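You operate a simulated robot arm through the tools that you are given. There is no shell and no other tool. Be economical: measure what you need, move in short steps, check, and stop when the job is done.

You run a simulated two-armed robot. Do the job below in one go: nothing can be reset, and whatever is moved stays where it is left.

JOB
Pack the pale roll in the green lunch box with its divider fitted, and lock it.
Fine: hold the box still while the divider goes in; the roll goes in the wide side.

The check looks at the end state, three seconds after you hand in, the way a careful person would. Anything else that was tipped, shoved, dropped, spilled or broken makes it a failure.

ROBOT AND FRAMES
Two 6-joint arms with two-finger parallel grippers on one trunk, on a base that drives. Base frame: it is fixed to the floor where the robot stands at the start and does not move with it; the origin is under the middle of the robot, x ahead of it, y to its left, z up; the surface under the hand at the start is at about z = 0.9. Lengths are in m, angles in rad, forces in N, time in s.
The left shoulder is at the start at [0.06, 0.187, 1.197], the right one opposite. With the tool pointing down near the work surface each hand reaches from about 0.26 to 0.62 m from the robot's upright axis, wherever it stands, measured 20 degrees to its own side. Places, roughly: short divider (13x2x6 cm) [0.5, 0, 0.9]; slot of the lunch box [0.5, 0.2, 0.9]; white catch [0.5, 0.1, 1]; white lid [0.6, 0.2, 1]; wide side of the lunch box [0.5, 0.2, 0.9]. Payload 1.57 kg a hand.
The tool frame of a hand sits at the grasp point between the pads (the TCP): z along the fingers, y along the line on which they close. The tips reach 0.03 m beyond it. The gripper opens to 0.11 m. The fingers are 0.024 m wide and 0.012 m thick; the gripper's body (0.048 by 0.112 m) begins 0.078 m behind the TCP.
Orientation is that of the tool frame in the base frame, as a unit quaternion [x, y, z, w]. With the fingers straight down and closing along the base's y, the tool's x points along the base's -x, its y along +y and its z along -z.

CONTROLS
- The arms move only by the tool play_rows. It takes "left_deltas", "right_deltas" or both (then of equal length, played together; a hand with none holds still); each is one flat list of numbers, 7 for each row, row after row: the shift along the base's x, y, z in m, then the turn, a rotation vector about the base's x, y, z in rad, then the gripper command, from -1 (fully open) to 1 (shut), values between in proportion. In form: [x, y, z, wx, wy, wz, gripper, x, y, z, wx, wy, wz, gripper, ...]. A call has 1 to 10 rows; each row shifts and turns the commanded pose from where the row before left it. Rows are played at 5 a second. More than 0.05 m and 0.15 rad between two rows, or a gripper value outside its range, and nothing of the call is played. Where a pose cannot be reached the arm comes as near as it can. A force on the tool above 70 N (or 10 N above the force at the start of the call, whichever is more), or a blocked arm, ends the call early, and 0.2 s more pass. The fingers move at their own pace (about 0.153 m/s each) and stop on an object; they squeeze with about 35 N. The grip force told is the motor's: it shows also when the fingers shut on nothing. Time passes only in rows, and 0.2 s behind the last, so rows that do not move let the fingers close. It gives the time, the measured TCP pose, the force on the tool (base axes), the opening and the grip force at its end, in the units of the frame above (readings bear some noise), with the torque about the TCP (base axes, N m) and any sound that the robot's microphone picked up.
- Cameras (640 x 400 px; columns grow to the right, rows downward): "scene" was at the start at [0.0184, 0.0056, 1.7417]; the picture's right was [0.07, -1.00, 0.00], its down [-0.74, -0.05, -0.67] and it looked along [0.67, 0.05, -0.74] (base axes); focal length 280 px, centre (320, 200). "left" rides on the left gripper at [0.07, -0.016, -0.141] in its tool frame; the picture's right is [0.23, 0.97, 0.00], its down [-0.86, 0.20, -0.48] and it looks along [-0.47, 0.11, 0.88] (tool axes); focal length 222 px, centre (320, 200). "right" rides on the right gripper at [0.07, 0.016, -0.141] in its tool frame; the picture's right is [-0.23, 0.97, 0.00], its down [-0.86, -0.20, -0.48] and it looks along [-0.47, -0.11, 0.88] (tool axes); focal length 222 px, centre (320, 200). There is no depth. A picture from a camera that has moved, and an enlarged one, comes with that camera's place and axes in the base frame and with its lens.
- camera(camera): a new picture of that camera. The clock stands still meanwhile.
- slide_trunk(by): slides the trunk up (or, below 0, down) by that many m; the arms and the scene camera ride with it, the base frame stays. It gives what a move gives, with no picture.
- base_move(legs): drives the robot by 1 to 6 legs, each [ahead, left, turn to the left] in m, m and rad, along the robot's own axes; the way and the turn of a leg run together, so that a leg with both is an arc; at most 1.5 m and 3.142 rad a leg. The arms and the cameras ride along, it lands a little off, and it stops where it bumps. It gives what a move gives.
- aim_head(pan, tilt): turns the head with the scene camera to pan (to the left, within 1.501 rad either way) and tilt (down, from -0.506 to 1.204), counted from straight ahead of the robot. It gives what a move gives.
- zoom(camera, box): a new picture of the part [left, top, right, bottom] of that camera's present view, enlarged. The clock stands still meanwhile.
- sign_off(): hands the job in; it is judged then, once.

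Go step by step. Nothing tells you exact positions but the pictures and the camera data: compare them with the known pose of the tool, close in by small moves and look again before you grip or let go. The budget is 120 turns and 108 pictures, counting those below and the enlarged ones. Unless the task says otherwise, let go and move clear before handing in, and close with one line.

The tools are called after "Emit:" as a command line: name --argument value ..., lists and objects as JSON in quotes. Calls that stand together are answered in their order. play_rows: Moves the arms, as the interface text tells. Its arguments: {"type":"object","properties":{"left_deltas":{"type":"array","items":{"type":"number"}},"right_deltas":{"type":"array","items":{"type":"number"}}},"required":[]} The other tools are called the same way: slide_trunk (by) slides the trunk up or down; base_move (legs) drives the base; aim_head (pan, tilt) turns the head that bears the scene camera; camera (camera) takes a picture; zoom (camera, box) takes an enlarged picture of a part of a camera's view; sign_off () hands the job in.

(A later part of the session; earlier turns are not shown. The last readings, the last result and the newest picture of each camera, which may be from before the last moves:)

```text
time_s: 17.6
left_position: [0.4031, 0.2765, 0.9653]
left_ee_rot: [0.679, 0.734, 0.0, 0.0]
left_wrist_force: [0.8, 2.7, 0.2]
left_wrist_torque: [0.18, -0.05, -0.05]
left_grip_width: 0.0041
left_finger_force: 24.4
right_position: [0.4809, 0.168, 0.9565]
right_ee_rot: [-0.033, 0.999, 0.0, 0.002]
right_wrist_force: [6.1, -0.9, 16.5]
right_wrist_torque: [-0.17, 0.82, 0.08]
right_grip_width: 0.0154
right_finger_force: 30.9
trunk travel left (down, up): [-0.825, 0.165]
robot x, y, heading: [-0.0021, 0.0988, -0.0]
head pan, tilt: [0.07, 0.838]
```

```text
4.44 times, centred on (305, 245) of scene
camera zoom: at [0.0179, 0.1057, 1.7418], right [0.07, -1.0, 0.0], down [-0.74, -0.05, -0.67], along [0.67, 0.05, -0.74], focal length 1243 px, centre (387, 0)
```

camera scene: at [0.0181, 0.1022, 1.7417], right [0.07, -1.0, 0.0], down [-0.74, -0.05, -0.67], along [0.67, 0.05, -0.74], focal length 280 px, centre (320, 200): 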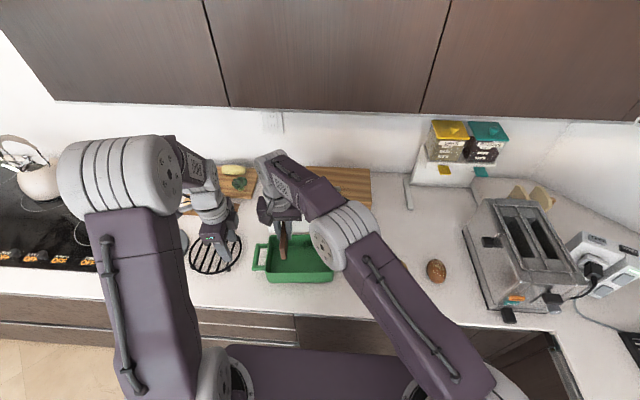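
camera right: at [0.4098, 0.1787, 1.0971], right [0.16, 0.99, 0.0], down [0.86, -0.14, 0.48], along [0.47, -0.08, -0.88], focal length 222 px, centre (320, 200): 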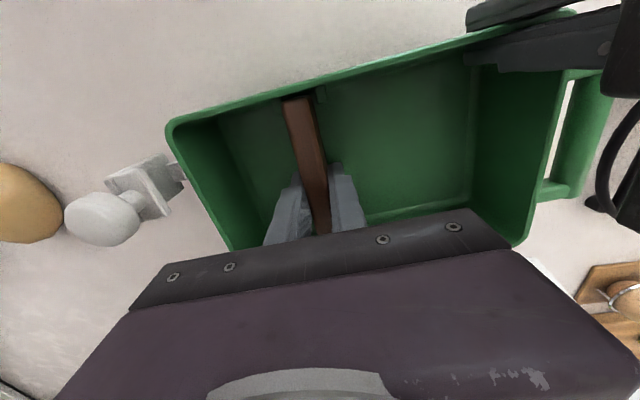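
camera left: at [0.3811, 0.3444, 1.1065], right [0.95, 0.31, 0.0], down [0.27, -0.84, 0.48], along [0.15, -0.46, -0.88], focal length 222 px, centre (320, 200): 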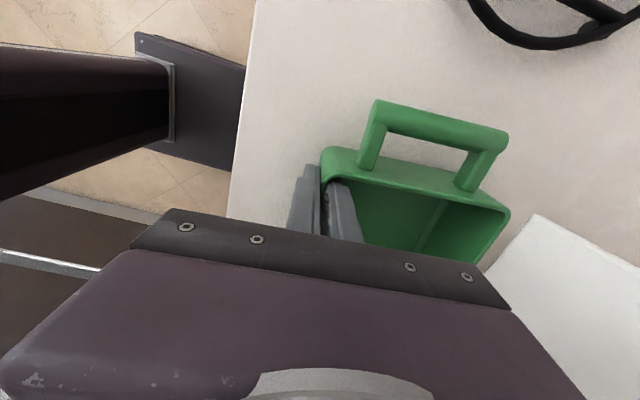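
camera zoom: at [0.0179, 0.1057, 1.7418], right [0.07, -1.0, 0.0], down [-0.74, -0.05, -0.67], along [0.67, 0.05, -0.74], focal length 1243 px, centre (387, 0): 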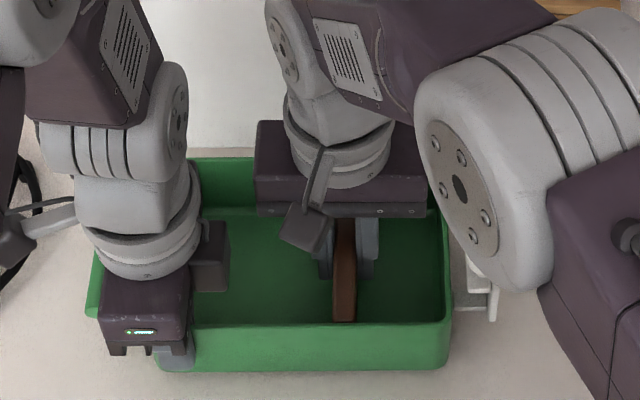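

The divider looks seated between the ribs. I'll open the right hand a little, raise it clear, and inspect.

Emit:
play_rows --right_deltas '[0, 0, 0, 0, 0, 0, 0.36, 0, 0, 0, 0, 0, 0, 0.36, 0, 0, 0, 0, 0, 0, 0.36, 0, 0, 0.03, 0, 0, 0, 0.36, 0, 0, 0.04, 0, 0, 0, 0.36, 0, 0, 0.04, 0, 0, 0, 0.36, 0, 0, 0.04, 0, 0, 0, 0.36, 0, -0.02, 0, 0, 0, 0, 0.36]'

Emit:
zoom --camera "right" --box '[220, 60, 480, 220]'

Emit:
zoom --camera "scene" --box '[260, 200, 350, 290]'

```text
time_s: 19.4
left_position: [0.4027, 0.2762, 0.9656]
left_ee_rot: [0.678, 0.735, 0.0, 0.0]
left_wrist_force: [0.7, 0.6, 4.8]
left_wrist_torque: [0.33, 0.1, 0.01]
left_grip_width: 0.004
left_finger_force: 24.1
right_position: [0.4788, 0.1461, 1.1063]
right_ee_rot: [-0.032, 0.999, 0.0, 0.0]
right_wrist_force: [0.0, -0.6, -0.3]
right_wrist_torque: [0.02, 0.0, 0.0]
right_grip_width: 0.0353
right_finger_force: 0.0
trunk travel left (down, up): [-0.825, 0.165]
robot x, y, heading: [-0.0008, 0.1008, -0.004]
head pan, tilt: [0.07, 0.838]
```

```text
2.46 times, centred on (350, 140) of right
camera zoom: at [0.4088, 0.1584, 1.2459], right [0.16, 0.99, 0.0], down [0.87, -0.14, 0.48], along [0.47, -0.08, -0.88], focal length 547 px, centre (246, 348)
```

zoom: 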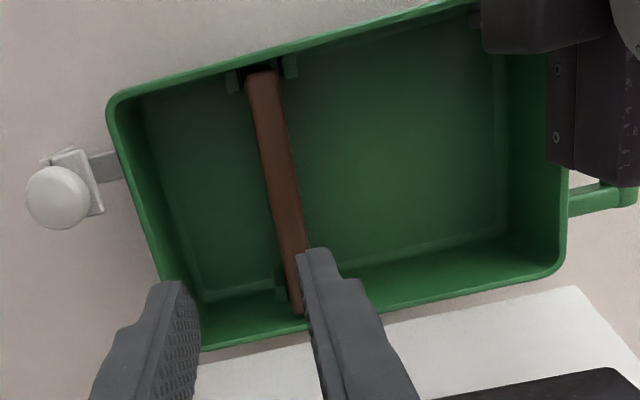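

```text
4.44 times, centred on (305, 245) of scene
camera zoom: at [0.0178, 0.1054, 1.7417], right [0.07, -1.0, 0.0], down [-0.74, -0.05, -0.67], along [0.67, 0.05, -0.74], focal length 1243 px, centre (387, 0)
```

zoom: 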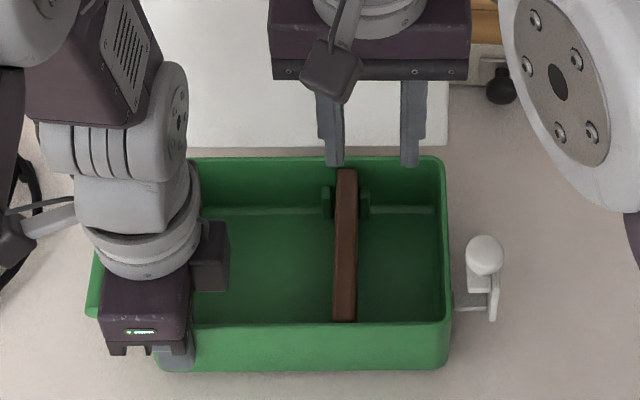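

The divider sits between both rib pairs. I'll release the box with the left hand and lift it away, and move the right hand over the pale roll.

Emit:
play_rows --left_deltas '[0, 0, 0, 0, 0, 0, 0.09, 0, 0, 0, 0, 0, 0, 0.09, 0, 0, 0.03, 0, 0, 0, 0.09, 0, 0, 0.04, 0, 0, 0, 0.09, 0, 0, 0.04, 0, 0, 0, 0.09, 0, 0, 0.04, 0, 0, 0, 0.09, 0, 0.04, 0, 0, 0, 0, 0.09, 0, 0.04, 0, 0, 0, 0, 0.09]' --right_deltas '[-0.002, -0.036, 0, 0, 0, -0.009, 0.36, -0.002, -0.036, 0, 0, 0, -0.009, 0.36, -0.002, -0.036, 0, 0, 0, -0.009, 0.36, -0.002, -0.036, 0, 0, 0, -0.009, 0.36, -0.002, -0.036, 0, 0, 0, -0.009, 0.36, -0.002, -0.036, 0, 0, 0, -0.01, -0.5, -0.002, -0.036, -0.02, 0, 0, -0.01, -0.5, -0.002, -0.011, -0.03, 0, 0, 0, -0.5]'

Emit:
camera --camera "right"

Emit:
camera --camera "scene"

Emit:
camera --camera "left"

```text
time_s: 21.1
left_position: [0.4035, 0.3579, 1.1154]
left_ee_rot: [0.678, 0.735, -0.001, 0.001]
left_wrist_force: [0.3, 0.3, -0.9]
left_wrist_torque: [-0.04, 0.01, 0.02]
left_grip_width: 0.0502
left_finger_force: 0.1
right_position: [0.4636, -0.1139, 1.0551]
right_ee_rot: [-0.001, 1.0, -0.001, -0.001]
right_wrist_force: [0.3, -0.3, 0.6]
right_wrist_torque: [-0.03, 0.01, 0.01]
right_grip_width: 0.0826
right_finger_force: 0.1
trunk travel left (down, up): [-0.825, 0.165]
robot x, y, heading: [-0.0026, 0.1014, 0.0]
head pan, tilt: [0.07, 0.838]
```

```text
66 pictures are left
camera right: at [0.3956, -0.0985, 1.196], right [0.23, 0.97, 0.0], down [0.86, -0.2, 0.48], along [0.47, -0.11, -0.88], focal length 222 px, centre (320, 200)
```

right: 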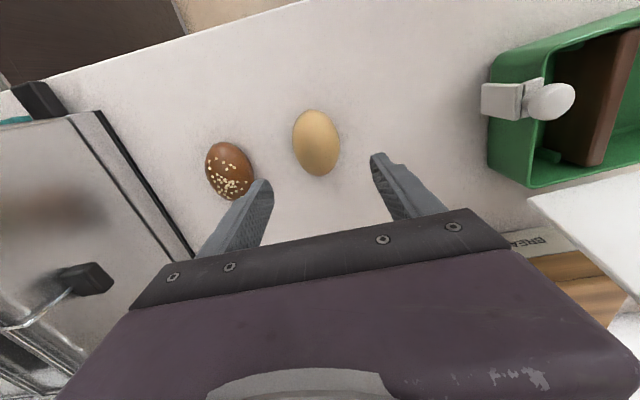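

```text
65 pictures are left
camera scene: at [0.02, 0.1076, 1.7417], right [0.07, -1.0, 0.0], down [-0.74, -0.05, -0.67], along [0.67, 0.05, -0.74], focal length 280 px, centre (320, 200)
```

scene: 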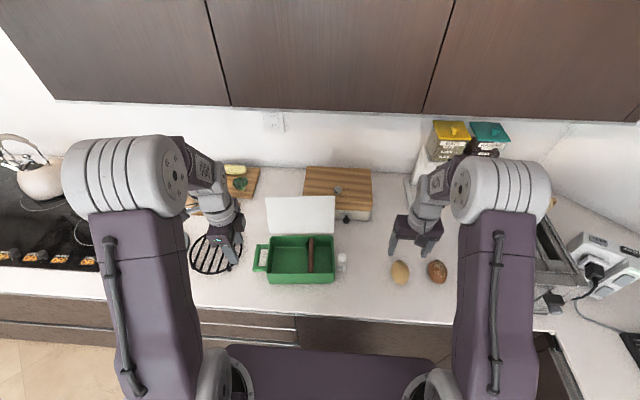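

```text
64 pictures are left
camera left: at [0.3818, 0.4265, 1.2567], right [0.95, 0.3, 0.0], down [0.27, -0.84, 0.48], along [0.15, -0.46, -0.88], focal length 222 px, centre (320, 200)
```

left: 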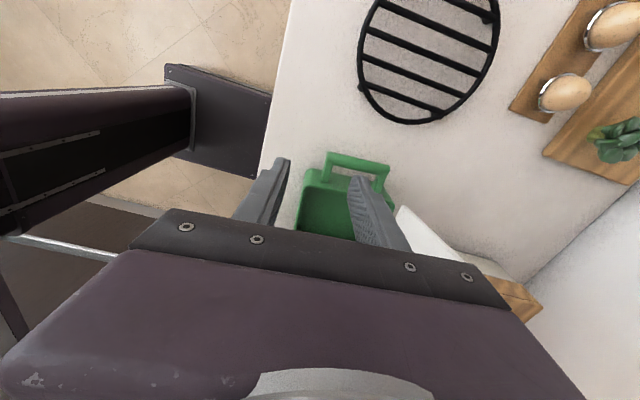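

The roll is at about (0.462, -0.119). I'll lower onto it and close.

Emit:
play_rows --right_deltas '[-0.001, -0.0045, -0.03, 0, 0, 0, -0.5, 0, 0, -0.03, 0, 0, 0, -0.5, 0, 0, -0.03, 0, 0, 0, -0.5, 0, 0, -0.027, 0, 0, 0, -0.5, 0, 0, 0, 0, 0, 0, -0.2, 0, 0, 0, 0, 0, 0, 0, 0, 0, 0, 0, 0, 0, 0.4, 0, 0, 0, 0, 0, 0, 0.4]'

Emit:
camera --camera "right"

```text
time_s: 22.9
left_position: [0.4023, 0.3564, 1.1163]
left_ee_rot: [0.678, 0.735, 0.0, -0.001]
left_wrist_force: [-0.4, -0.5, 0.0]
left_wrist_torque: [-0.01, -0.02, -0.03]
left_grip_width: 0.0503
left_finger_force: 0.0
right_position: [0.4625, -0.1202, 0.9383]
right_ee_rot: [-0.001, 1.0, -0.001, -0.001]
right_wrist_force: [1.1, 0.2, 0.5]
right_wrist_torque: [-0.01, 0.02, -0.01]
right_grip_width: 0.0555
right_finger_force: 35.0
trunk travel left (down, up): [-0.825, 0.165]
robot x, y, heading: [-0.0015, 0.0974, 0.0]
head pan, tilt: [0.07, 0.838]
```

```text
63 pictures are left
camera right: at [0.3933, -0.1048, 1.0787], right [0.23, 0.97, 0.0], down [0.86, -0.2, 0.48], along [0.47, -0.11, -0.88], focal length 222 px, centre (320, 200)
```

right: 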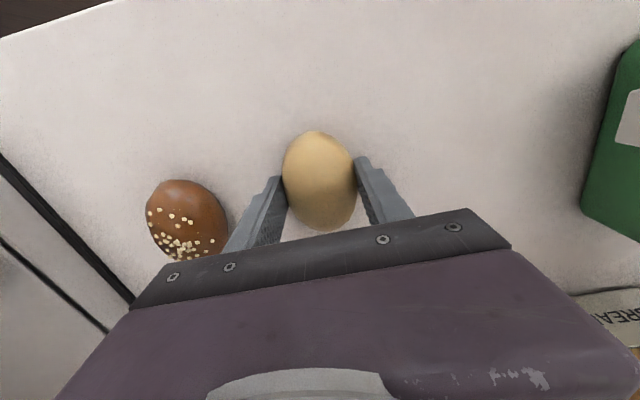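

The roll is gripped (55 mm). Lift and carry toward the wide side.

Emit:
play_rows --right_deltas '[0, 0, 0.038, 0, 0, 0, 0.4, 0, 0, 0.038, 0, 0, 0, 0.4, 0, 0, 0.038, 0, 0, 0, 0.4, 0, 0, 0.038, 0, 0, 0, 0.4, 0.002, 0.045, 0, 0, 0, 0.01, 0.4, 0.002, 0.045, 0, 0, 0, 0.01, 0.4, 0.002, 0.045, 0, 0, 0, 0.01, 0.4, 0.002, 0.045, 0, 0, 0, 0.01, 0.4, 0.002, 0.045, 0, 0, 0, 0.01, 0.4, 0.002, 0.045, 0, 0, 0, 0.01, 0.4]'

Emit:
play_rows --right_deltas '[0.001, 0.0425, 0, 0, 0, 0, 0.4, 0.001, 0.0425, 0, 0, 0, 0, 0.4, 0, 0, 0, 0, 0, 0, 0.4]'

Emit:
camera --camera "right"

Emit:
zoom --camera "scene" --box '[240, 190, 360, 300]'

```text
time_s: 25.1
left_position: [0.4028, 0.3568, 1.1166]
left_ee_rot: [0.678, 0.735, 0.0, 0.001]
left_wrist_force: [0.1, 0.3, -0.4]
left_wrist_torque: [-0.02, -0.02, 0.02]
left_grip_width: 0.05
left_finger_force: 0.1
right_position: [0.4741, 0.1502, 1.0898]
right_ee_rot: [-0.03, 1.0, -0.001, 0.0]
right_wrist_force: [0.3, 0.3, -0.9]
right_wrist_torque: [-0.01, -0.03, 0.0]
right_grip_width: 0.0554
right_finger_force: 35.4
trunk travel left (down, up): [-0.825, 0.165]
robot x, y, heading: [0.0029, 0.0969, -0.003]
head pan, tilt: [0.07, 0.838]
```

```text
time_s: 25.9
left_position: [0.4028, 0.3541, 1.1169]
left_ee_rot: [0.678, 0.735, 0.001, 0.0]
left_wrist_force: [-0.6, -0.2, -0.4]
left_wrist_torque: [0.02, -0.01, 0.04]
left_grip_width: 0.0499
left_finger_force: 0.0
right_position: [0.476, 0.2338, 1.0907]
right_ee_rot: [-0.03, 1.0, 0.0, 0.0]
right_wrist_force: [0.0, -0.7, -1.1]
right_wrist_torque: [0.02, 0.02, 0.01]
right_grip_width: 0.0557
right_finger_force: 34.9
trunk travel left (down, up): [-0.825, 0.165]
robot x, y, heading: [-0.0013, 0.1008, -0.002]
head pan, tilt: [0.07, 0.838]
```

```text
62 pictures are left
camera right: at [0.4061, 0.2454, 1.231], right [0.17, 0.99, 0.0], down [0.87, -0.15, 0.48], along [0.47, -0.08, -0.88], focal length 222 px, centre (320, 200)
```

right: 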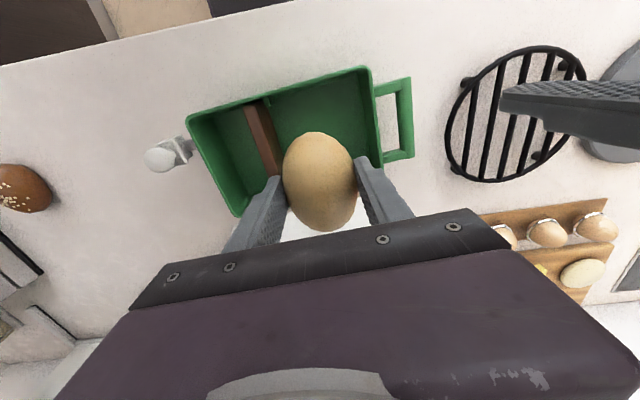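

```text
3.64 times, centred on (300, 245) of scene
camera zoom: at [0.0182, 0.1036, 1.7417], right [0.07, -1.0, 0.0], down [-0.74, -0.05, -0.67], along [0.67, 0.05, -0.74], focal length 1017 px, centre (393, 36)
```

zoom: 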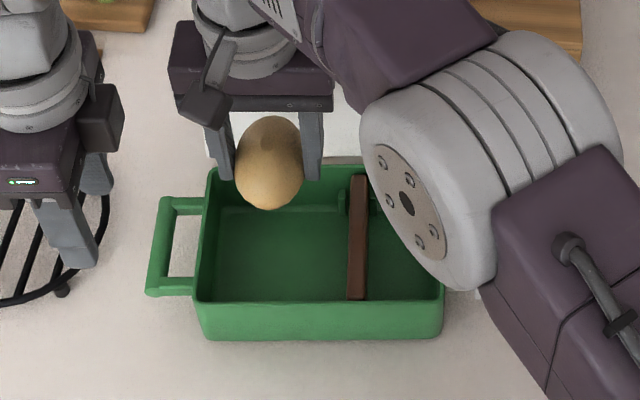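

The roll is centred over the wide side. Lowering it in, with a check before letting go.

Emit:
play_rows --right_deltas '[0.002, 0.001, -0.03, 0, 0, 0, 0.4, 0, 0, -0.03, 0, 0, 0, 0.4, 0, 0, -0.03, 0, 0, 0, 0.4, 0, 0, -0.03, 0, 0, 0, 0.4, 0, 0, -0.015, 0, 0, 0, 0.4, 0, 0, -0.009, 0, 0, 0, 0.4]'

Emit:
camera --camera "right"

Emit:
zoom --camera "scene" --box '[240, 190, 360, 300]'

```text
time_s: 27.4
left_position: [0.4018, 0.3569, 1.1156]
left_ee_rot: [0.678, 0.735, 0.0, 0.0]
left_wrist_force: [-0.2, -0.1, -0.3]
left_wrist_torque: [0.03, -0.02, 0.01]
left_grip_width: 0.0502
left_finger_force: 0.0
right_position: [0.479, 0.2354, 0.9465]
right_ee_rot: [-0.031, 1.0, 0.0, 0.001]
right_wrist_force: [1.1, 0.3, 0.6]
right_wrist_torque: [0.04, -0.02, 0.0]
right_grip_width: 0.0556
right_finger_force: 34.8
trunk travel left (down, up): [-0.825, 0.165]
robot x, y, heading: [-0.0018, 0.1002, 0.002]
head pan, tilt: [0.07, 0.838]
```

```text
60 pictures are left
camera right: at [0.4089, 0.2474, 1.0871], right [0.17, 0.99, 0.0], down [0.87, -0.15, 0.48], along [0.47, -0.08, -0.88], focal length 222 px, centre (320, 200)
```

right: 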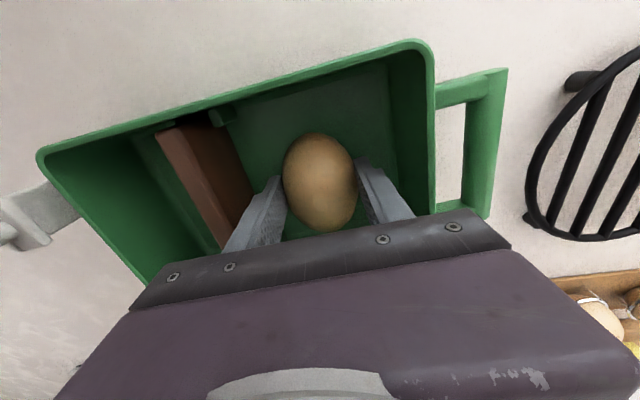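

```text
3.64 times, centred on (300, 245) of scene
camera zoom: at [0.0181, 0.1054, 1.7417], right [0.07, -1.0, 0.0], down [-0.74, -0.05, -0.67], along [0.67, 0.05, -0.74], focal length 1017 px, centre (393, 36)
```

zoom: 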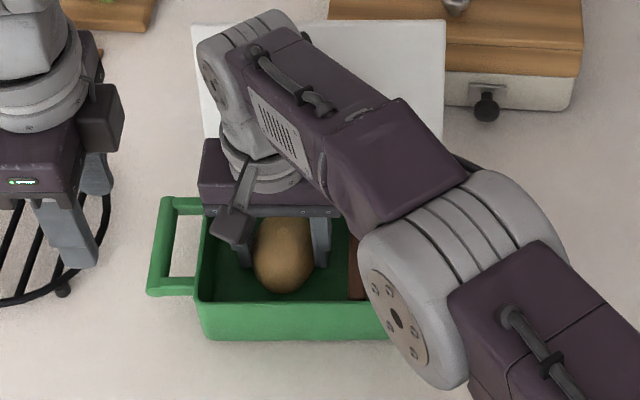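

The roll is inside, clear of the divider and walls. Release gently and rise.

Emit:
play_rows --right_deltas '[0, 0, -0.002, 0, 0, 0, 0.4, 0, 0, 0, 0, 0, 0, -0.1, 0, 0, 0, 0, 0, 0, -0.27, 0, 0, 0, 0, 0, 0, -0.27, 0, 0, 0.03, 0, 0, 0, -0.27, 0, 0, 0.04, 0, 0, 0, -0.27, 0, 0, 0.04, 0, 0, 0, -0.27, 0, 0, 0.04, 0, 0, 0, -0.27, -0.005, -0.04, 0.02, 0, 0, 0, -0.27, -0.005, -0.04, 0.02, 0, 0, 0, -0.27]'

Emit:
play_rows --right_deltas '[0, -0.045, 0, 0, 0, 0, 0, 0, -0.045, 0, 0, 0, 0, 0, 0, -0.045, 0, 0, 0, 0, 0]'

Emit:
zoom --camera "scene" --box '[240, 180, 360, 300]'

Emit:
camera --camera "right"

Emit:
camera --camera "left"

```text
time_s: 29.6
left_position: [0.4012, 0.3551, 1.1169]
left_ee_rot: [0.678, 0.735, 0.001, 0.001]
left_wrist_force: [-0.4, 0.5, 0.0]
left_wrist_torque: [0.04, -0.04, -0.01]
left_grip_width: 0.0501
left_finger_force: 0.0
right_position: [0.4677, 0.1534, 1.1354]
right_ee_rot: [-0.031, 1.0, 0.001, 0.0]
right_wrist_force: [-0.6, 0.1, -0.8]
right_wrist_torque: [0.05, 0.0, -0.01]
right_grip_width: 0.07
right_finger_force: 0.0
trunk travel left (down, up): [-0.825, 0.165]
robot x, y, heading: [-0.0002, 0.1002, -0.002]
head pan, tilt: [0.07, 0.838]
```

```text
time_s: 30.4
left_position: [0.4015, 0.3561, 1.115]
left_ee_rot: [0.678, 0.735, 0.0, -0.001]
left_wrist_force: [0.3, -0.1, -0.4]
left_wrist_torque: [-0.04, -0.02, 0.01]
left_grip_width: 0.0501
left_finger_force: 0.1
right_position: [0.469, 0.0203, 1.1342]
right_ee_rot: [-0.03, 1.0, 0.001, 0.0]
right_wrist_force: [-0.4, 0.0, -0.4]
right_wrist_torque: [0.02, 0.0, 0.01]
right_grip_width: 0.0552
right_finger_force: 0.1
trunk travel left (down, up): [-0.825, 0.165]
robot x, y, heading: [0.001, 0.1002, 0.006]
head pan, tilt: [0.07, 0.838]
```

```text
3.33 times, centred on (300, 240) of scene
camera zoom: at [0.0184, 0.1048, 1.7417], right [0.07, -1.0, 0.0], down [-0.74, -0.05, -0.67], along [0.67, 0.05, -0.74], focal length 932 px, centre (387, 67)
```

zoom: 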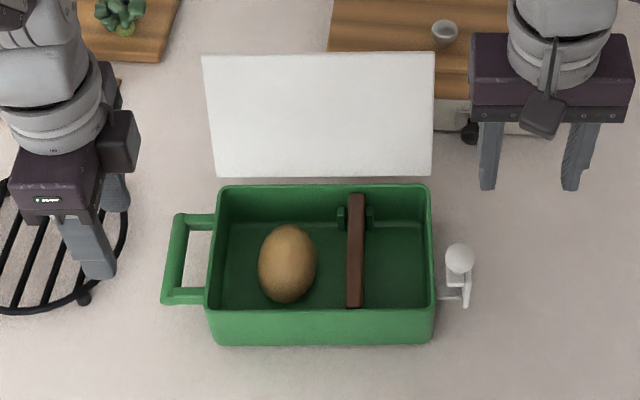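

```text
57 pictures are left
camera right: at [0.399, 0.032, 1.2752], right [0.17, 0.99, 0.0], down [0.87, -0.15, 0.48], along [0.47, -0.08, -0.88], focal length 222 px, centre (320, 200)
```

right: 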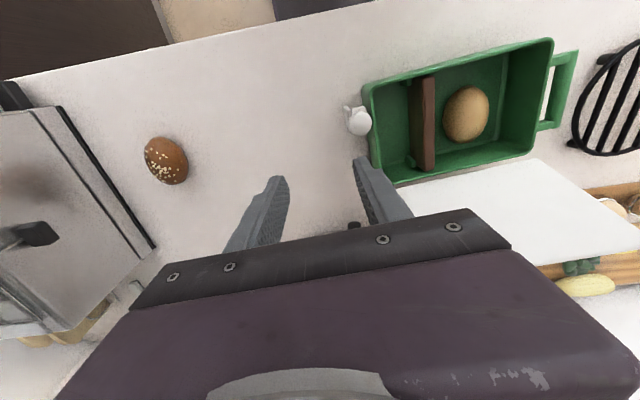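

```text
56 pictures are left
camera left: at [0.3807, 0.4242, 1.2573], right [0.95, 0.3, 0.0], down [0.27, -0.84, 0.48], along [0.15, -0.46, -0.88], focal length 222 px, centre (320, 200)
```

left: 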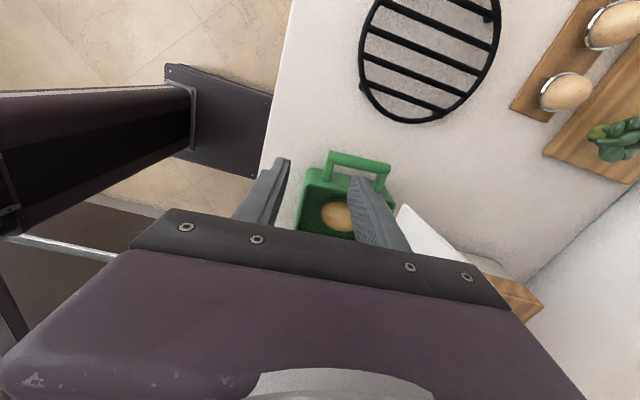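

The roll lies in the wide side and the divider is fitted. The lid leans back about 65° up from horizontal (free edge near x 0.605, z 1.10), so I'll bring the left hand, fully open, above it so the fingers straddle it, then pull it over.

Emit:
play_rows --left_deltas '[0, 0, 0.045, 0, 0, 0, -1, 0, 0, 0.045, 0, 0, 0, -1, 0, 0, 0.045, 0, 0, 0, -1, 0.041, -0.032, 0, 0, 0, 0, -1, 0.041, -0.032, 0, 0, 0, 0, -1, 0.041, -0.032, 0, 0, 0, 0, -1, 0.041, -0.03, 0, 0, 0, 0, -1]' --right_deltas '[0, -0.02, 0, 0, 0, 0, 0, 0, -0.02, 0, 0, 0, 0, 0, 0, -0.02, 0, 0, 0, 0, 0, 0, 0, 0, 0, 0, 0, 0, 0, 0, 0, 0, 0, 0, 0, 0, 0, 0, 0, 0, 0, 0, 0, 0, 0, 0, 0, 0, 0]'

Emit:
camera --camera "left"

Emit:
camera --camera "scene"

Emit:
zoom --camera "right" --box '[320, 20, 640, 300]'

```text
refused: row 4 steps farther than a row can; nothing moved
```

```text
55 pictures are left
camera left: at [0.3807, 0.4242, 1.2573], right [0.95, 0.3, 0.0], down [0.27, -0.84, 0.48], along [0.15, -0.46, -0.88], focal length 222 px, centre (320, 200)
```

left: 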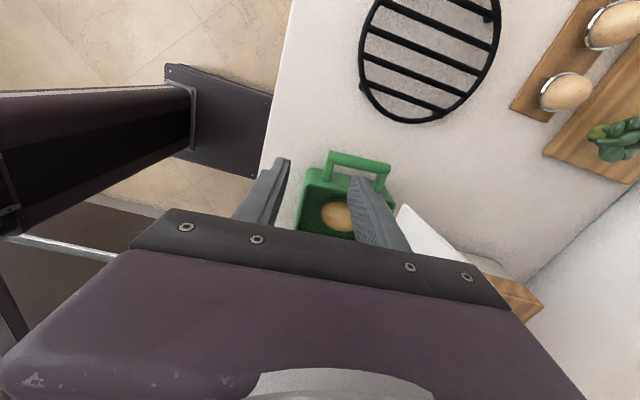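

```text
54 pictures are left
camera scene: at [0.0184, 0.1048, 1.7417], right [0.07, -1.0, 0.0], down [-0.74, -0.05, -0.67], along [0.67, 0.05, -0.74], focal length 280 px, centre (320, 200)
```

scene: 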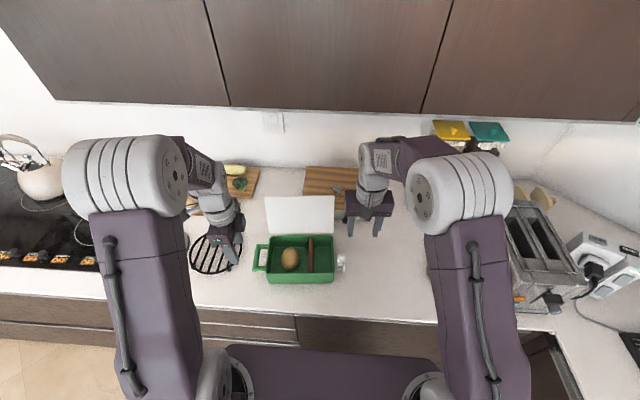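

```text
1.43 times, centred on (480, 160) of right
camera zoom: at [0.399, 0.032, 1.2752], right [0.17, 0.99, 0.0], down [0.87, -0.15, 0.48], along [0.47, -0.08, -0.88], focal length 317 px, centre (91, 257)
```

zoom: 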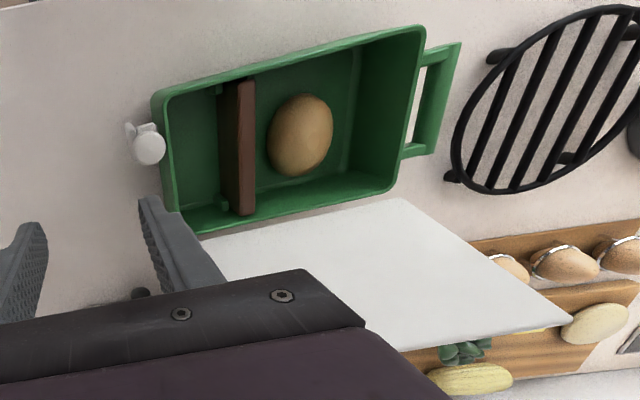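

Triangulating puts the lid nearer vertical: hinge ≈ (0.545, 0.98), free edge ≈ (0.58, 1.12). I'll move the left hand above it with smaller steps.

Emit:
play_rows --left_deltas '[0, 0, 0.045, 0, 0, 0, -1, 0, 0, 0.045, 0, 0, 0, -1, 0, 0, 0.045, 0, 0, 0, -1, 0.03, -0.0252, 0, 0, 0, 0, -1, 0.03, -0.0252, 0, 0, 0, 0, -1, 0.03, -0.0252, 0, 0, 0, 0, -1, 0.03, -0.0252, 0, 0, 0, 0, -1, 0.03, -0.0252, 0, 0, 0, 0, -1, 0, 0, 0, 0, 0, 0, -1]' --right_deltas '[0, -0.02, 0, 0, 0, 0, 0, 0, -0.02, 0, 0, 0, 0, 0, 0, -0.02, 0, 0, 0, 0, 0, 0, -0.02, 0, 0, 0, 0, 0, 0, -0.02, 0, 0, 0, 0, 0, 0, 0, 0, 0, 0, 0, 0, 0, 0, 0, 0, 0, 0, 0, 0, 0, 0, 0, 0, 0, 0, 0, 0, 0, 0, 0, 0, 0]'

Emit:
camera --camera "left"

Emit:
camera --camera "scene"

Emit:
camera --camera "right"

```text
time_s: 32.4
left_position: [0.5515, 0.2321, 1.249]
left_ee_rot: [0.678, 0.735, -0.001, -0.001]
left_wrist_force: [-0.2, 0.5, -0.4]
left_wrist_torque: [-0.02, 0.01, -0.01]
left_grip_width: 0.11
left_finger_force: 0.1
right_position: [0.4687, -0.079, 1.1346]
right_ee_rot: [-0.031, 1.0, 0.0, 0.0]
right_wrist_force: [0.2, -0.7, 0.2]
right_wrist_torque: [-0.02, 0.02, 0.0]
right_grip_width: 0.0548
right_finger_force: 0.1
trunk travel left (down, up): [-0.825, 0.165]
robot x, y, heading: [0.0022, 0.1027, -0.001]
head pan, tilt: [0.07, 0.838]
```

```text
52 pictures are left
camera left: at [0.5298, 0.3002, 1.3905], right [0.95, 0.31, 0.0], down [0.27, -0.84, 0.48], along [0.15, -0.46, -0.88], focal length 222 px, centre (320, 200)
```

left: 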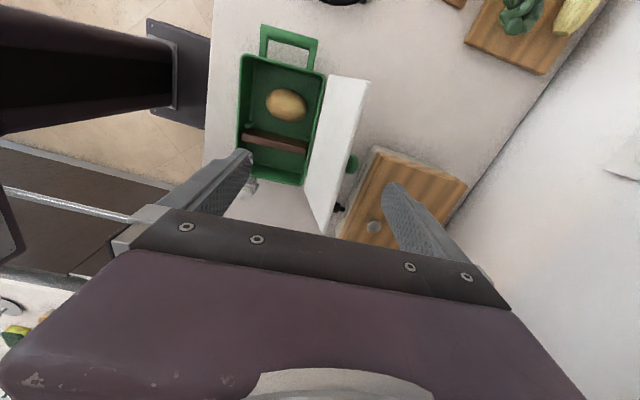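

```text
51 pictures are left
camera scene: at [0.0172, 0.1062, 1.7417], right [0.07, -1.0, 0.0], down [-0.74, -0.05, -0.67], along [0.67, 0.05, -0.74], focal length 280 px, centre (320, 200)
```

scene: 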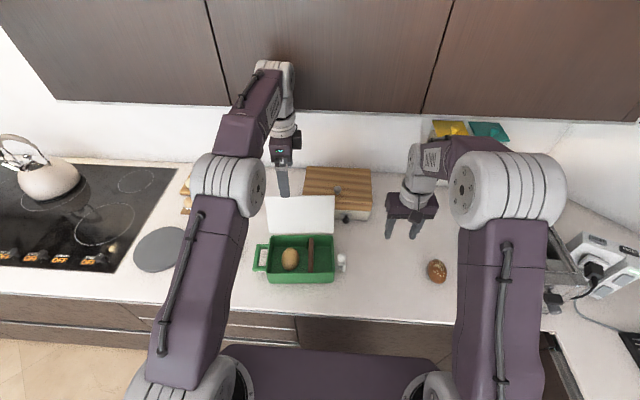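

```text
50 pictures are left
camera right: at [0.3977, -0.0672, 1.2755], right [0.17, 0.99, 0.0], down [0.87, -0.15, 0.48], along [0.47, -0.08, -0.88], focal length 222 px, centre (320, 200)
```

right: 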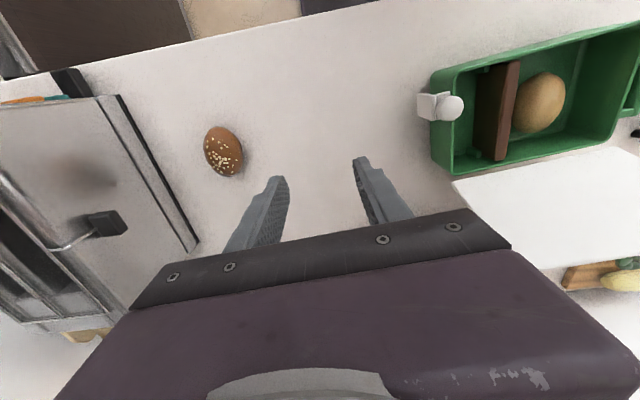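

The rear finger clears the lid's free edge by under 2 cm. There's a small green thing behind the lid, so I'll look closer.

Emit:
zoom --camera "left" --box '[230, 60, 430, 250]'

Emit:
zoom --camera "scene" --box '[250, 160, 370, 290]'

Emit:
zoom --camera "right" --box '[400, 70, 480, 140]'

```text
2.11 times, centred on (330, 155) of left
camera zoom: at [0.5298, 0.3002, 1.3905], right [0.95, 0.31, 0.0], down [0.27, -0.84, 0.48], along [0.15, -0.46, -0.88], focal length 468 px, centre (299, 295)
```

zoom: 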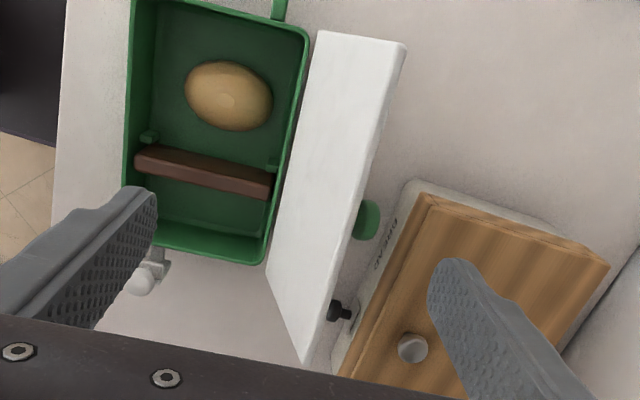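

```text
3.08 times, centred on (310, 225) of scene
camera zoom: at [0.0172, 0.1062, 1.7417], right [0.07, -1.0, 0.0], down [-0.74, -0.05, -0.67], along [0.67, 0.05, -0.74], focal length 861 px, centre (351, 123)
```

zoom: 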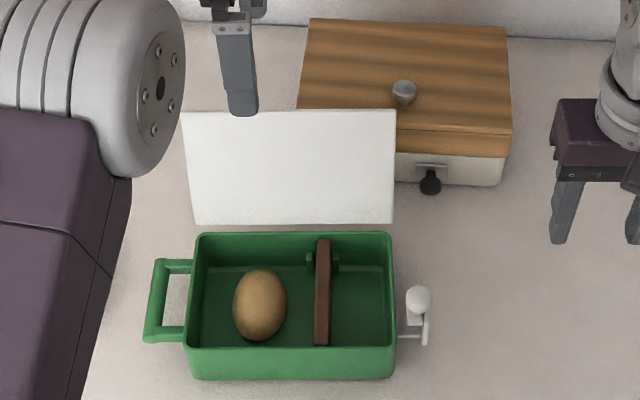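

```text
5.71 times, centred on (440, 105) of right
camera zoom: at [0.3977, -0.0672, 1.2755], right [0.17, 0.99, 0.0], down [0.87, -0.15, 0.48], along [0.47, -0.08, -0.88], focal length 1269 px, centre (-366, 743)
```

zoom: 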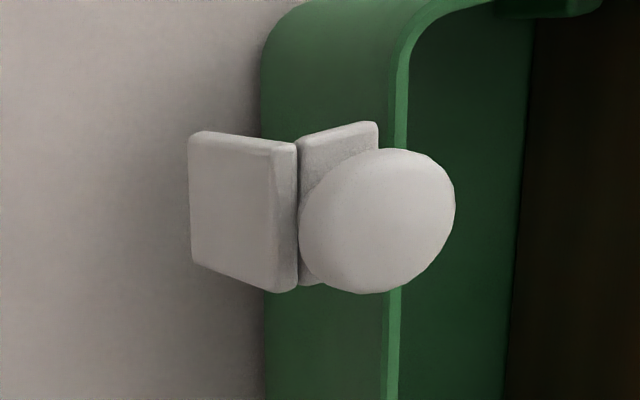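

The green disc is a lid knob at mid-lid; I'll straddle the lid beside it at y ≈ 0.25. Shifting and lowering.

Emit:
play_rows --left_deltas '[0.008, 0.018, 0, 0, 0, 0, -1, 0, 0, -0.035, 0, 0, 0, -1, 0, 0, -0.035, 0, 0, 0, -1, 0, 0, -0.035, 0, 0, 0, -1, 0, 0, -0.02, 0, 0, 0, -1]'

Emit:
zoom --camera "left" --box '[230, 60, 430, 250]'

Emit:
zoom --camera "scene" --box '[250, 160, 370, 290]'

```text
time_s: 33.5
left_position: [0.5608, 0.2493, 1.1246]
left_ee_rot: [0.678, 0.735, 0.001, 0.0]
left_wrist_force: [0.0, 0.5, -0.2]
left_wrist_torque: [0.0, 0.0, -0.05]
left_grip_width: 0.1098
left_finger_force: 0.0
right_position: [0.4683, -0.0784, 1.1336]
right_ee_rot: [-0.031, 1.0, 0.0, -0.001]
right_wrist_force: [0.4, -0.8, 0.7]
right_wrist_torque: [-0.01, -0.03, 0.03]
right_grip_width: 0.0549
right_finger_force: 0.0
trunk travel left (down, up): [-0.825, 0.165]
robot x, y, heading: [-0.0014, 0.1015, 0.005]
head pan, tilt: [0.07, 0.838]
```

```text
2.11 times, centred on (330, 155) of left
camera zoom: at [0.5391, 0.3179, 1.2658], right [0.95, 0.3, 0.0], down [0.27, -0.84, 0.48], along [0.15, -0.46, -0.88], focal length 468 px, centre (299, 295)
```

zoom: 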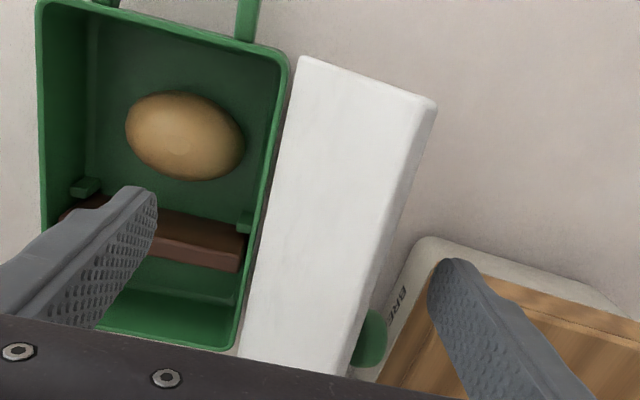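

```text
3.08 times, centred on (310, 225) of scene
camera zoom: at [0.0184, 0.1056, 1.7417], right [0.07, -1.0, 0.0], down [-0.74, -0.05, -0.67], along [0.67, 0.05, -0.74], focal length 861 px, centre (351, 123)
```

zoom: 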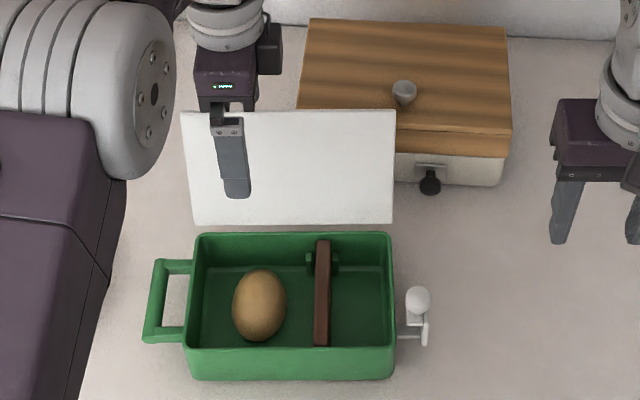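

The fingers straddle the lid cleanly. Lower a bit more and pull gently toward me.

Emit:
play_rows --left_deltas '[0, 0, -0.022, 0, 0, 0, -1, 0, 0, -0.022, 0, 0, 0, -1, -0.012, 0, 0, 0, 0, 0, -1, -0.012, 0, 0, 0, 0, 0, -1, -0.012, 0, 0, 0, 0, 0, -1, -0.012, 0, 0, 0, 0, 0, -1, -0.012, 0, 0, 0, 0, 0, -1]'

Emit:
zoom --camera "left" --box '[180, 60, 480, 250]'

Emit:
zoom --camera "scene" --box '[250, 160, 370, 290]'

```text
time_s: 35.1
left_position: [0.5006, 0.2487, 1.0819]
left_ee_rot: [0.678, 0.735, 0.0, 0.0]
left_wrist_force: [0.5, -0.1, 0.3]
left_wrist_torque: [0.04, 0.03, 0.02]
left_grip_width: 0.1098
left_finger_force: 0.0
right_position: [0.4686, -0.0784, 1.1352]
right_ee_rot: [-0.03, 1.0, 0.0, -0.001]
right_wrist_force: [0.5, 1.0, -0.2]
right_wrist_torque: [0.0, 0.02, 0.01]
right_grip_width: 0.0551
right_finger_force: 0.1
trunk travel left (down, up): [-0.825, 0.165]
robot x, y, heading: [0.0001, 0.0983, -0.002]
head pan, tilt: [0.07, 0.838]
```

```text
2.11 times, centred on (330, 155) of left
camera zoom: at [0.4788, 0.3172, 1.2232], right [0.95, 0.3, 0.0], down [0.27, -0.84, 0.48], along [0.15, -0.46, -0.88], focal length 468 px, centre (299, 295)
```

zoom: 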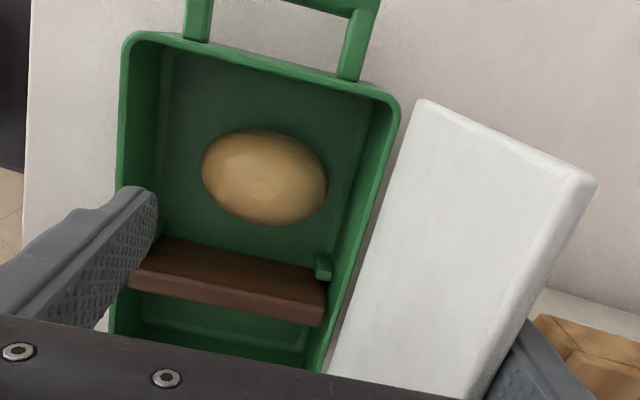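

```text
3.08 times, centred on (310, 225) of scene
camera zoom: at [0.0178, 0.1054, 1.7417], right [0.07, -1.0, 0.0], down [-0.74, -0.05, -0.67], along [0.67, 0.05, -0.74], focal length 861 px, centre (351, 123)
```

zoom: 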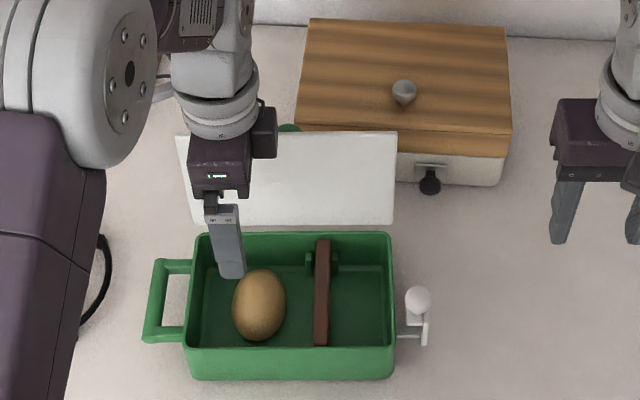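

The lid is turning (about vertical now) and the box stays put. Continue pulling.

Emit:
play_rows --left_deltas '[-0.012, 0, 0, 0, 0, 0, -1, -0.012, 0, 0, 0, 0, 0, -1, -0.012, 0, 0, 0, 0, 0, -1, -0.012, 0, 0, 0, 0, 0, -1]'

Emit:
zoom --camera "scene" --box '[250, 160, 370, 290]'

Emit:
camera --camera "left"

```text
time_s: 36.1
left_position: [0.4522, 0.2481, 1.0816]
left_ee_rot: [0.678, 0.735, 0.001, 0.0]
left_wrist_force: [0.1, 0.0, 0.3]
left_wrist_torque: [0.01, 0.04, 0.01]
left_grip_width: 0.1097
left_finger_force: 0.1
right_position: [0.4679, -0.0787, 1.1334]
right_ee_rot: [-0.031, 1.0, 0.0, 0.0]
right_wrist_force: [-0.3, -0.4, 1.0]
right_wrist_torque: [0.04, -0.01, 0.01]
right_grip_width: 0.0549
right_finger_force: 0.2
trunk travel left (down, up): [-0.825, 0.165]
robot x, y, heading: [-0.0009, 0.1007, -0.001]
head pan, tilt: [0.07, 0.838]
```

```text
3.08 times, centred on (310, 225) of scene
camera zoom: at [0.0176, 0.1054, 1.7417], right [0.07, -1.0, 0.0], down [-0.74, -0.05, -0.67], along [0.67, 0.05, -0.74], focal length 861 px, centre (351, 123)
```

zoom: 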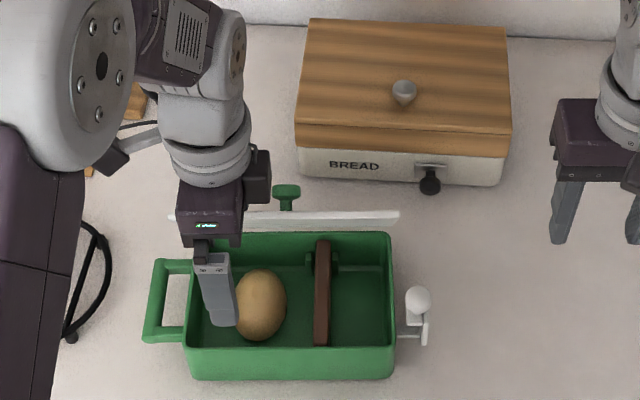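

```text
41 pictures are left
camera left: at [0.4304, 0.3165, 1.2228], right [0.95, 0.3, 0.0], down [0.27, -0.84, 0.48], along [0.15, -0.46, -0.88], focal length 222 px, centre (320, 200)
```

left: 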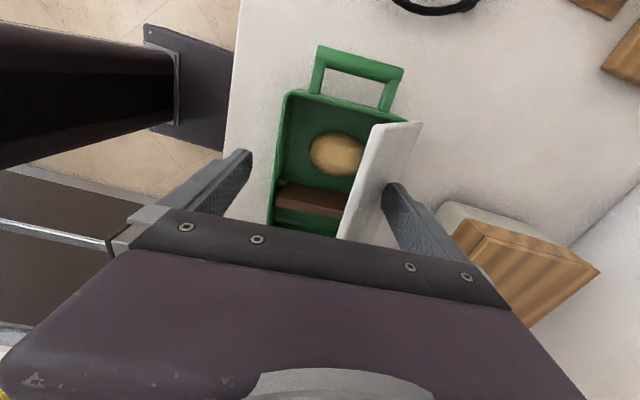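

The hinge holds by friction and the lid now leans forward. Continue pulling while lowering.

Emit:
play_rows --left_deltas '[-0.0115, 0, -0.003, 0, 0, 0, -1, -0.0115, 0, -0.005, 0, 0, 0, -1, -0.0115, 0, -0.007, 0, 0, 0, -1, -0.0115, 0, -0.008, 0, 0, 0, -1, -0.0115, 0, -0.008, 0, 0, 0, -1]'

Emit:
zoom --camera "scene" --box '[250, 160, 370, 290]'

Emit:
camera --camera "left"

```text
time_s: 37.4
left_position: [0.3953, 0.2485, 1.0511]
left_ee_rot: [0.678, 0.735, 0.0, -0.001]
left_wrist_force: [-0.6, -0.2, 0.4]
left_wrist_torque: [-0.02, 0.01, 0.02]
left_grip_width: 0.1101
left_finger_force: 0.1
right_position: [0.4675, -0.0791, 1.1349]
right_ee_rot: [-0.029, 1.0, 0.001, 0.0]
right_wrist_force: [0.2, -0.8, 1.4]
right_wrist_torque: [-0.02, 0.0, -0.01]
right_grip_width: 0.0551
right_finger_force: 0.0
trunk travel left (down, up): [-0.825, 0.165]
robot x, y, heading: [0.0009, 0.1003, 0.001]
head pan, tilt: [0.07, 0.838]
```

```text
3.08 times, centred on (310, 225) of scene
camera zoom: at [0.0179, 0.1055, 1.7417], right [0.07, -1.0, 0.0], down [-0.74, -0.05, -0.67], along [0.67, 0.05, -0.74], focal length 861 px, centre (351, 123)
```

zoom: 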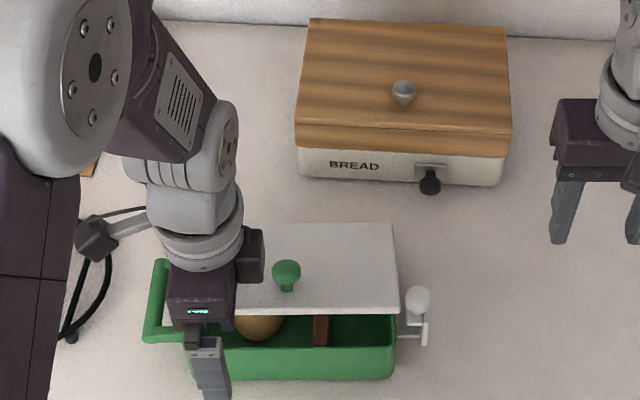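

```text
39 pictures are left
camera left: at [0.3731, 0.3166, 1.1919], right [0.95, 0.31, 0.0], down [0.27, -0.84, 0.48], along [0.15, -0.46, -0.88], focal length 222 px, centre (320, 200)
```

left: 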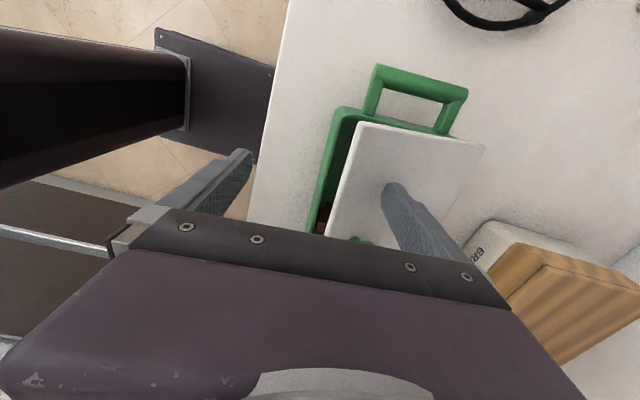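

The lid is about 25° from shut. I'll raise the hand, close the fingers and press the lid down near its front.

Emit:
play_rows --left_deltas '[0, 0, 0.035, 0, 0, 0, -1, 0, 0, 0.035, 0, 0, 0, -0.2, 0, 0, 0, 0, 0, 0, 0.6, 0, 0, 0, 0, 0, 0, 1, 0.03, 0, 0, 0, 0, 0, 1, 0.025, 0, -0.01, 0, 0, 0, 1, 0, 0, -0.03, 0, 0, 0, 1, 0, 0, -0.02, 0, 0, 0, 1]'

Emit:
zoom --camera "scene" --box '[250, 160, 370, 290]'

```text
time_s: 39.1
left_position: [0.4506, 0.2483, 1.0602]
left_ee_rot: [0.678, 0.735, 0.001, -0.001]
left_wrist_force: [1.1, -0.3, 0.0]
left_wrist_torque: [0.0, 0.0, 0.02]
left_grip_width: 0.0001
left_finger_force: 21.5
right_position: [0.4686, -0.0795, 1.1348]
right_ee_rot: [-0.03, 1.0, 0.0, 0.001]
right_wrist_force: [-0.4, -0.3, 0.6]
right_wrist_torque: [0.0, -0.02, -0.01]
right_grip_width: 0.0551
right_finger_force: 0.0
trunk travel left (down, up): [-0.825, 0.165]
robot x, y, heading: [0.0009, 0.0988, -0.0]
head pan, tilt: [0.07, 0.838]
```

```text
3.08 times, centred on (310, 225) of scene
camera zoom: at [0.0186, 0.1055, 1.7417], right [0.07, -1.0, 0.0], down [-0.74, -0.05, -0.67], along [0.67, 0.05, -0.74], focal length 861 px, centre (351, 123)
```

zoom: 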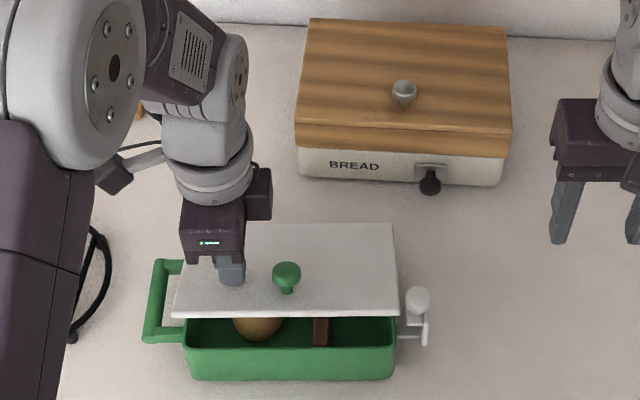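

Pressing the lid down in small steps.

Emit:
play_rows --left_deltas '[0, 0, -0.01, 0, 0, 0, 1, 0, 0, -0.01, 0, 0, 0, 1, 0, 0, -0.008, 0, 0, 0, 1, 0, 0, -0.006, 0, 0, 0, 1]'

Emit:
zoom --camera "scene" --box '[250, 160, 370, 290]'

```text
time_s: 40.1
left_position: [0.4501, 0.2486, 1.0273]
left_ee_rot: [0.678, 0.735, 0.0, 0.0]
left_wrist_force: [-0.1, 0.0, 0.2]
left_wrist_torque: [-0.02, -0.01, -0.01]
left_grip_width: 0.0
left_finger_force: 20.9
right_position: [0.4675, -0.0797, 1.1352]
right_ee_rot: [-0.03, 1.0, 0.0, 0.0]
right_wrist_force: [-0.7, 0.3, 1.1]
right_wrist_torque: [0.03, -0.03, 0.01]
right_grip_width: 0.055
right_finger_force: 0.0
trunk travel left (down, up): [-0.825, 0.165]
robot x, y, heading: [0.0009, 0.0994, -0.002]
head pan, tilt: [0.07, 0.838]
```

```text
3.08 times, centred on (310, 225) of scene
camera zoom: at [0.0184, 0.1055, 1.7417], right [0.07, -1.0, 0.0], down [-0.74, -0.05, -0.67], along [0.67, 0.05, -0.74], focal length 861 px, centre (351, 123)
```

zoom: 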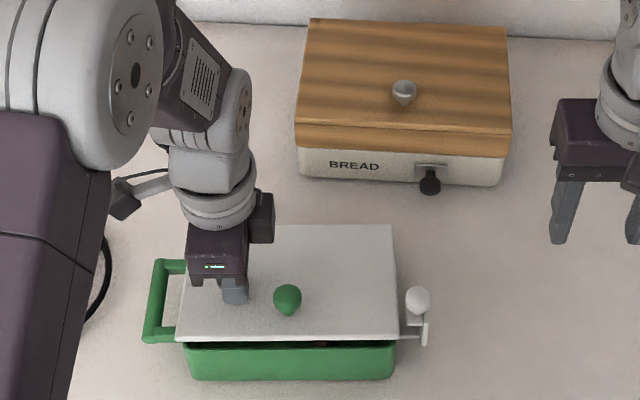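

Emit:
play_rows --left_deltas '[0, 0, -0.006, 0, 0, 0, 1, 0, 0, -0.005, 0, 0, 0, 1, 0, 0, -0.004, 0, 0, 0, 1]'

Emit:
zoom --camera "scene" --box '[250, 190, 370, 300]'

```text
time_s: 41.0
left_position: [0.4503, 0.248, 1.0128]
left_ee_rot: [0.678, 0.735, 0.001, 0.002]
left_wrist_force: [1.7, 1.5, 7.7]
left_wrist_torque: [0.06, -0.03, 0.0]
left_grip_width: 0.0
left_finger_force: 21.5
right_position: [0.4669, -0.0789, 1.134]
right_ee_rot: [-0.03, 1.0, 0.0, 0.0]
right_wrist_force: [0.0, 0.1, 0.0]
right_wrist_torque: [0.02, -0.01, -0.03]
right_grip_width: 0.0553
right_finger_force: 0.0
trunk travel left (down, up): [-0.825, 0.165]
robot x, y, heading: [-0.0024, 0.0993, 0.004]
head pan, tilt: [0.07, 0.838]
```

```text
3.64 times, centred on (310, 245) of scene
camera zoom: at [0.0167, 0.1055, 1.7419], right [0.07, -1.0, 0.0], down [-0.74, -0.05, -0.67], along [0.67, 0.05, -0.74], focal length 1017 px, centre (356, 36)
```

zoom: 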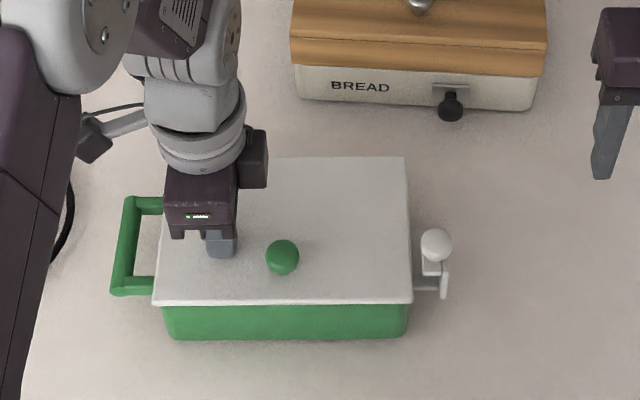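

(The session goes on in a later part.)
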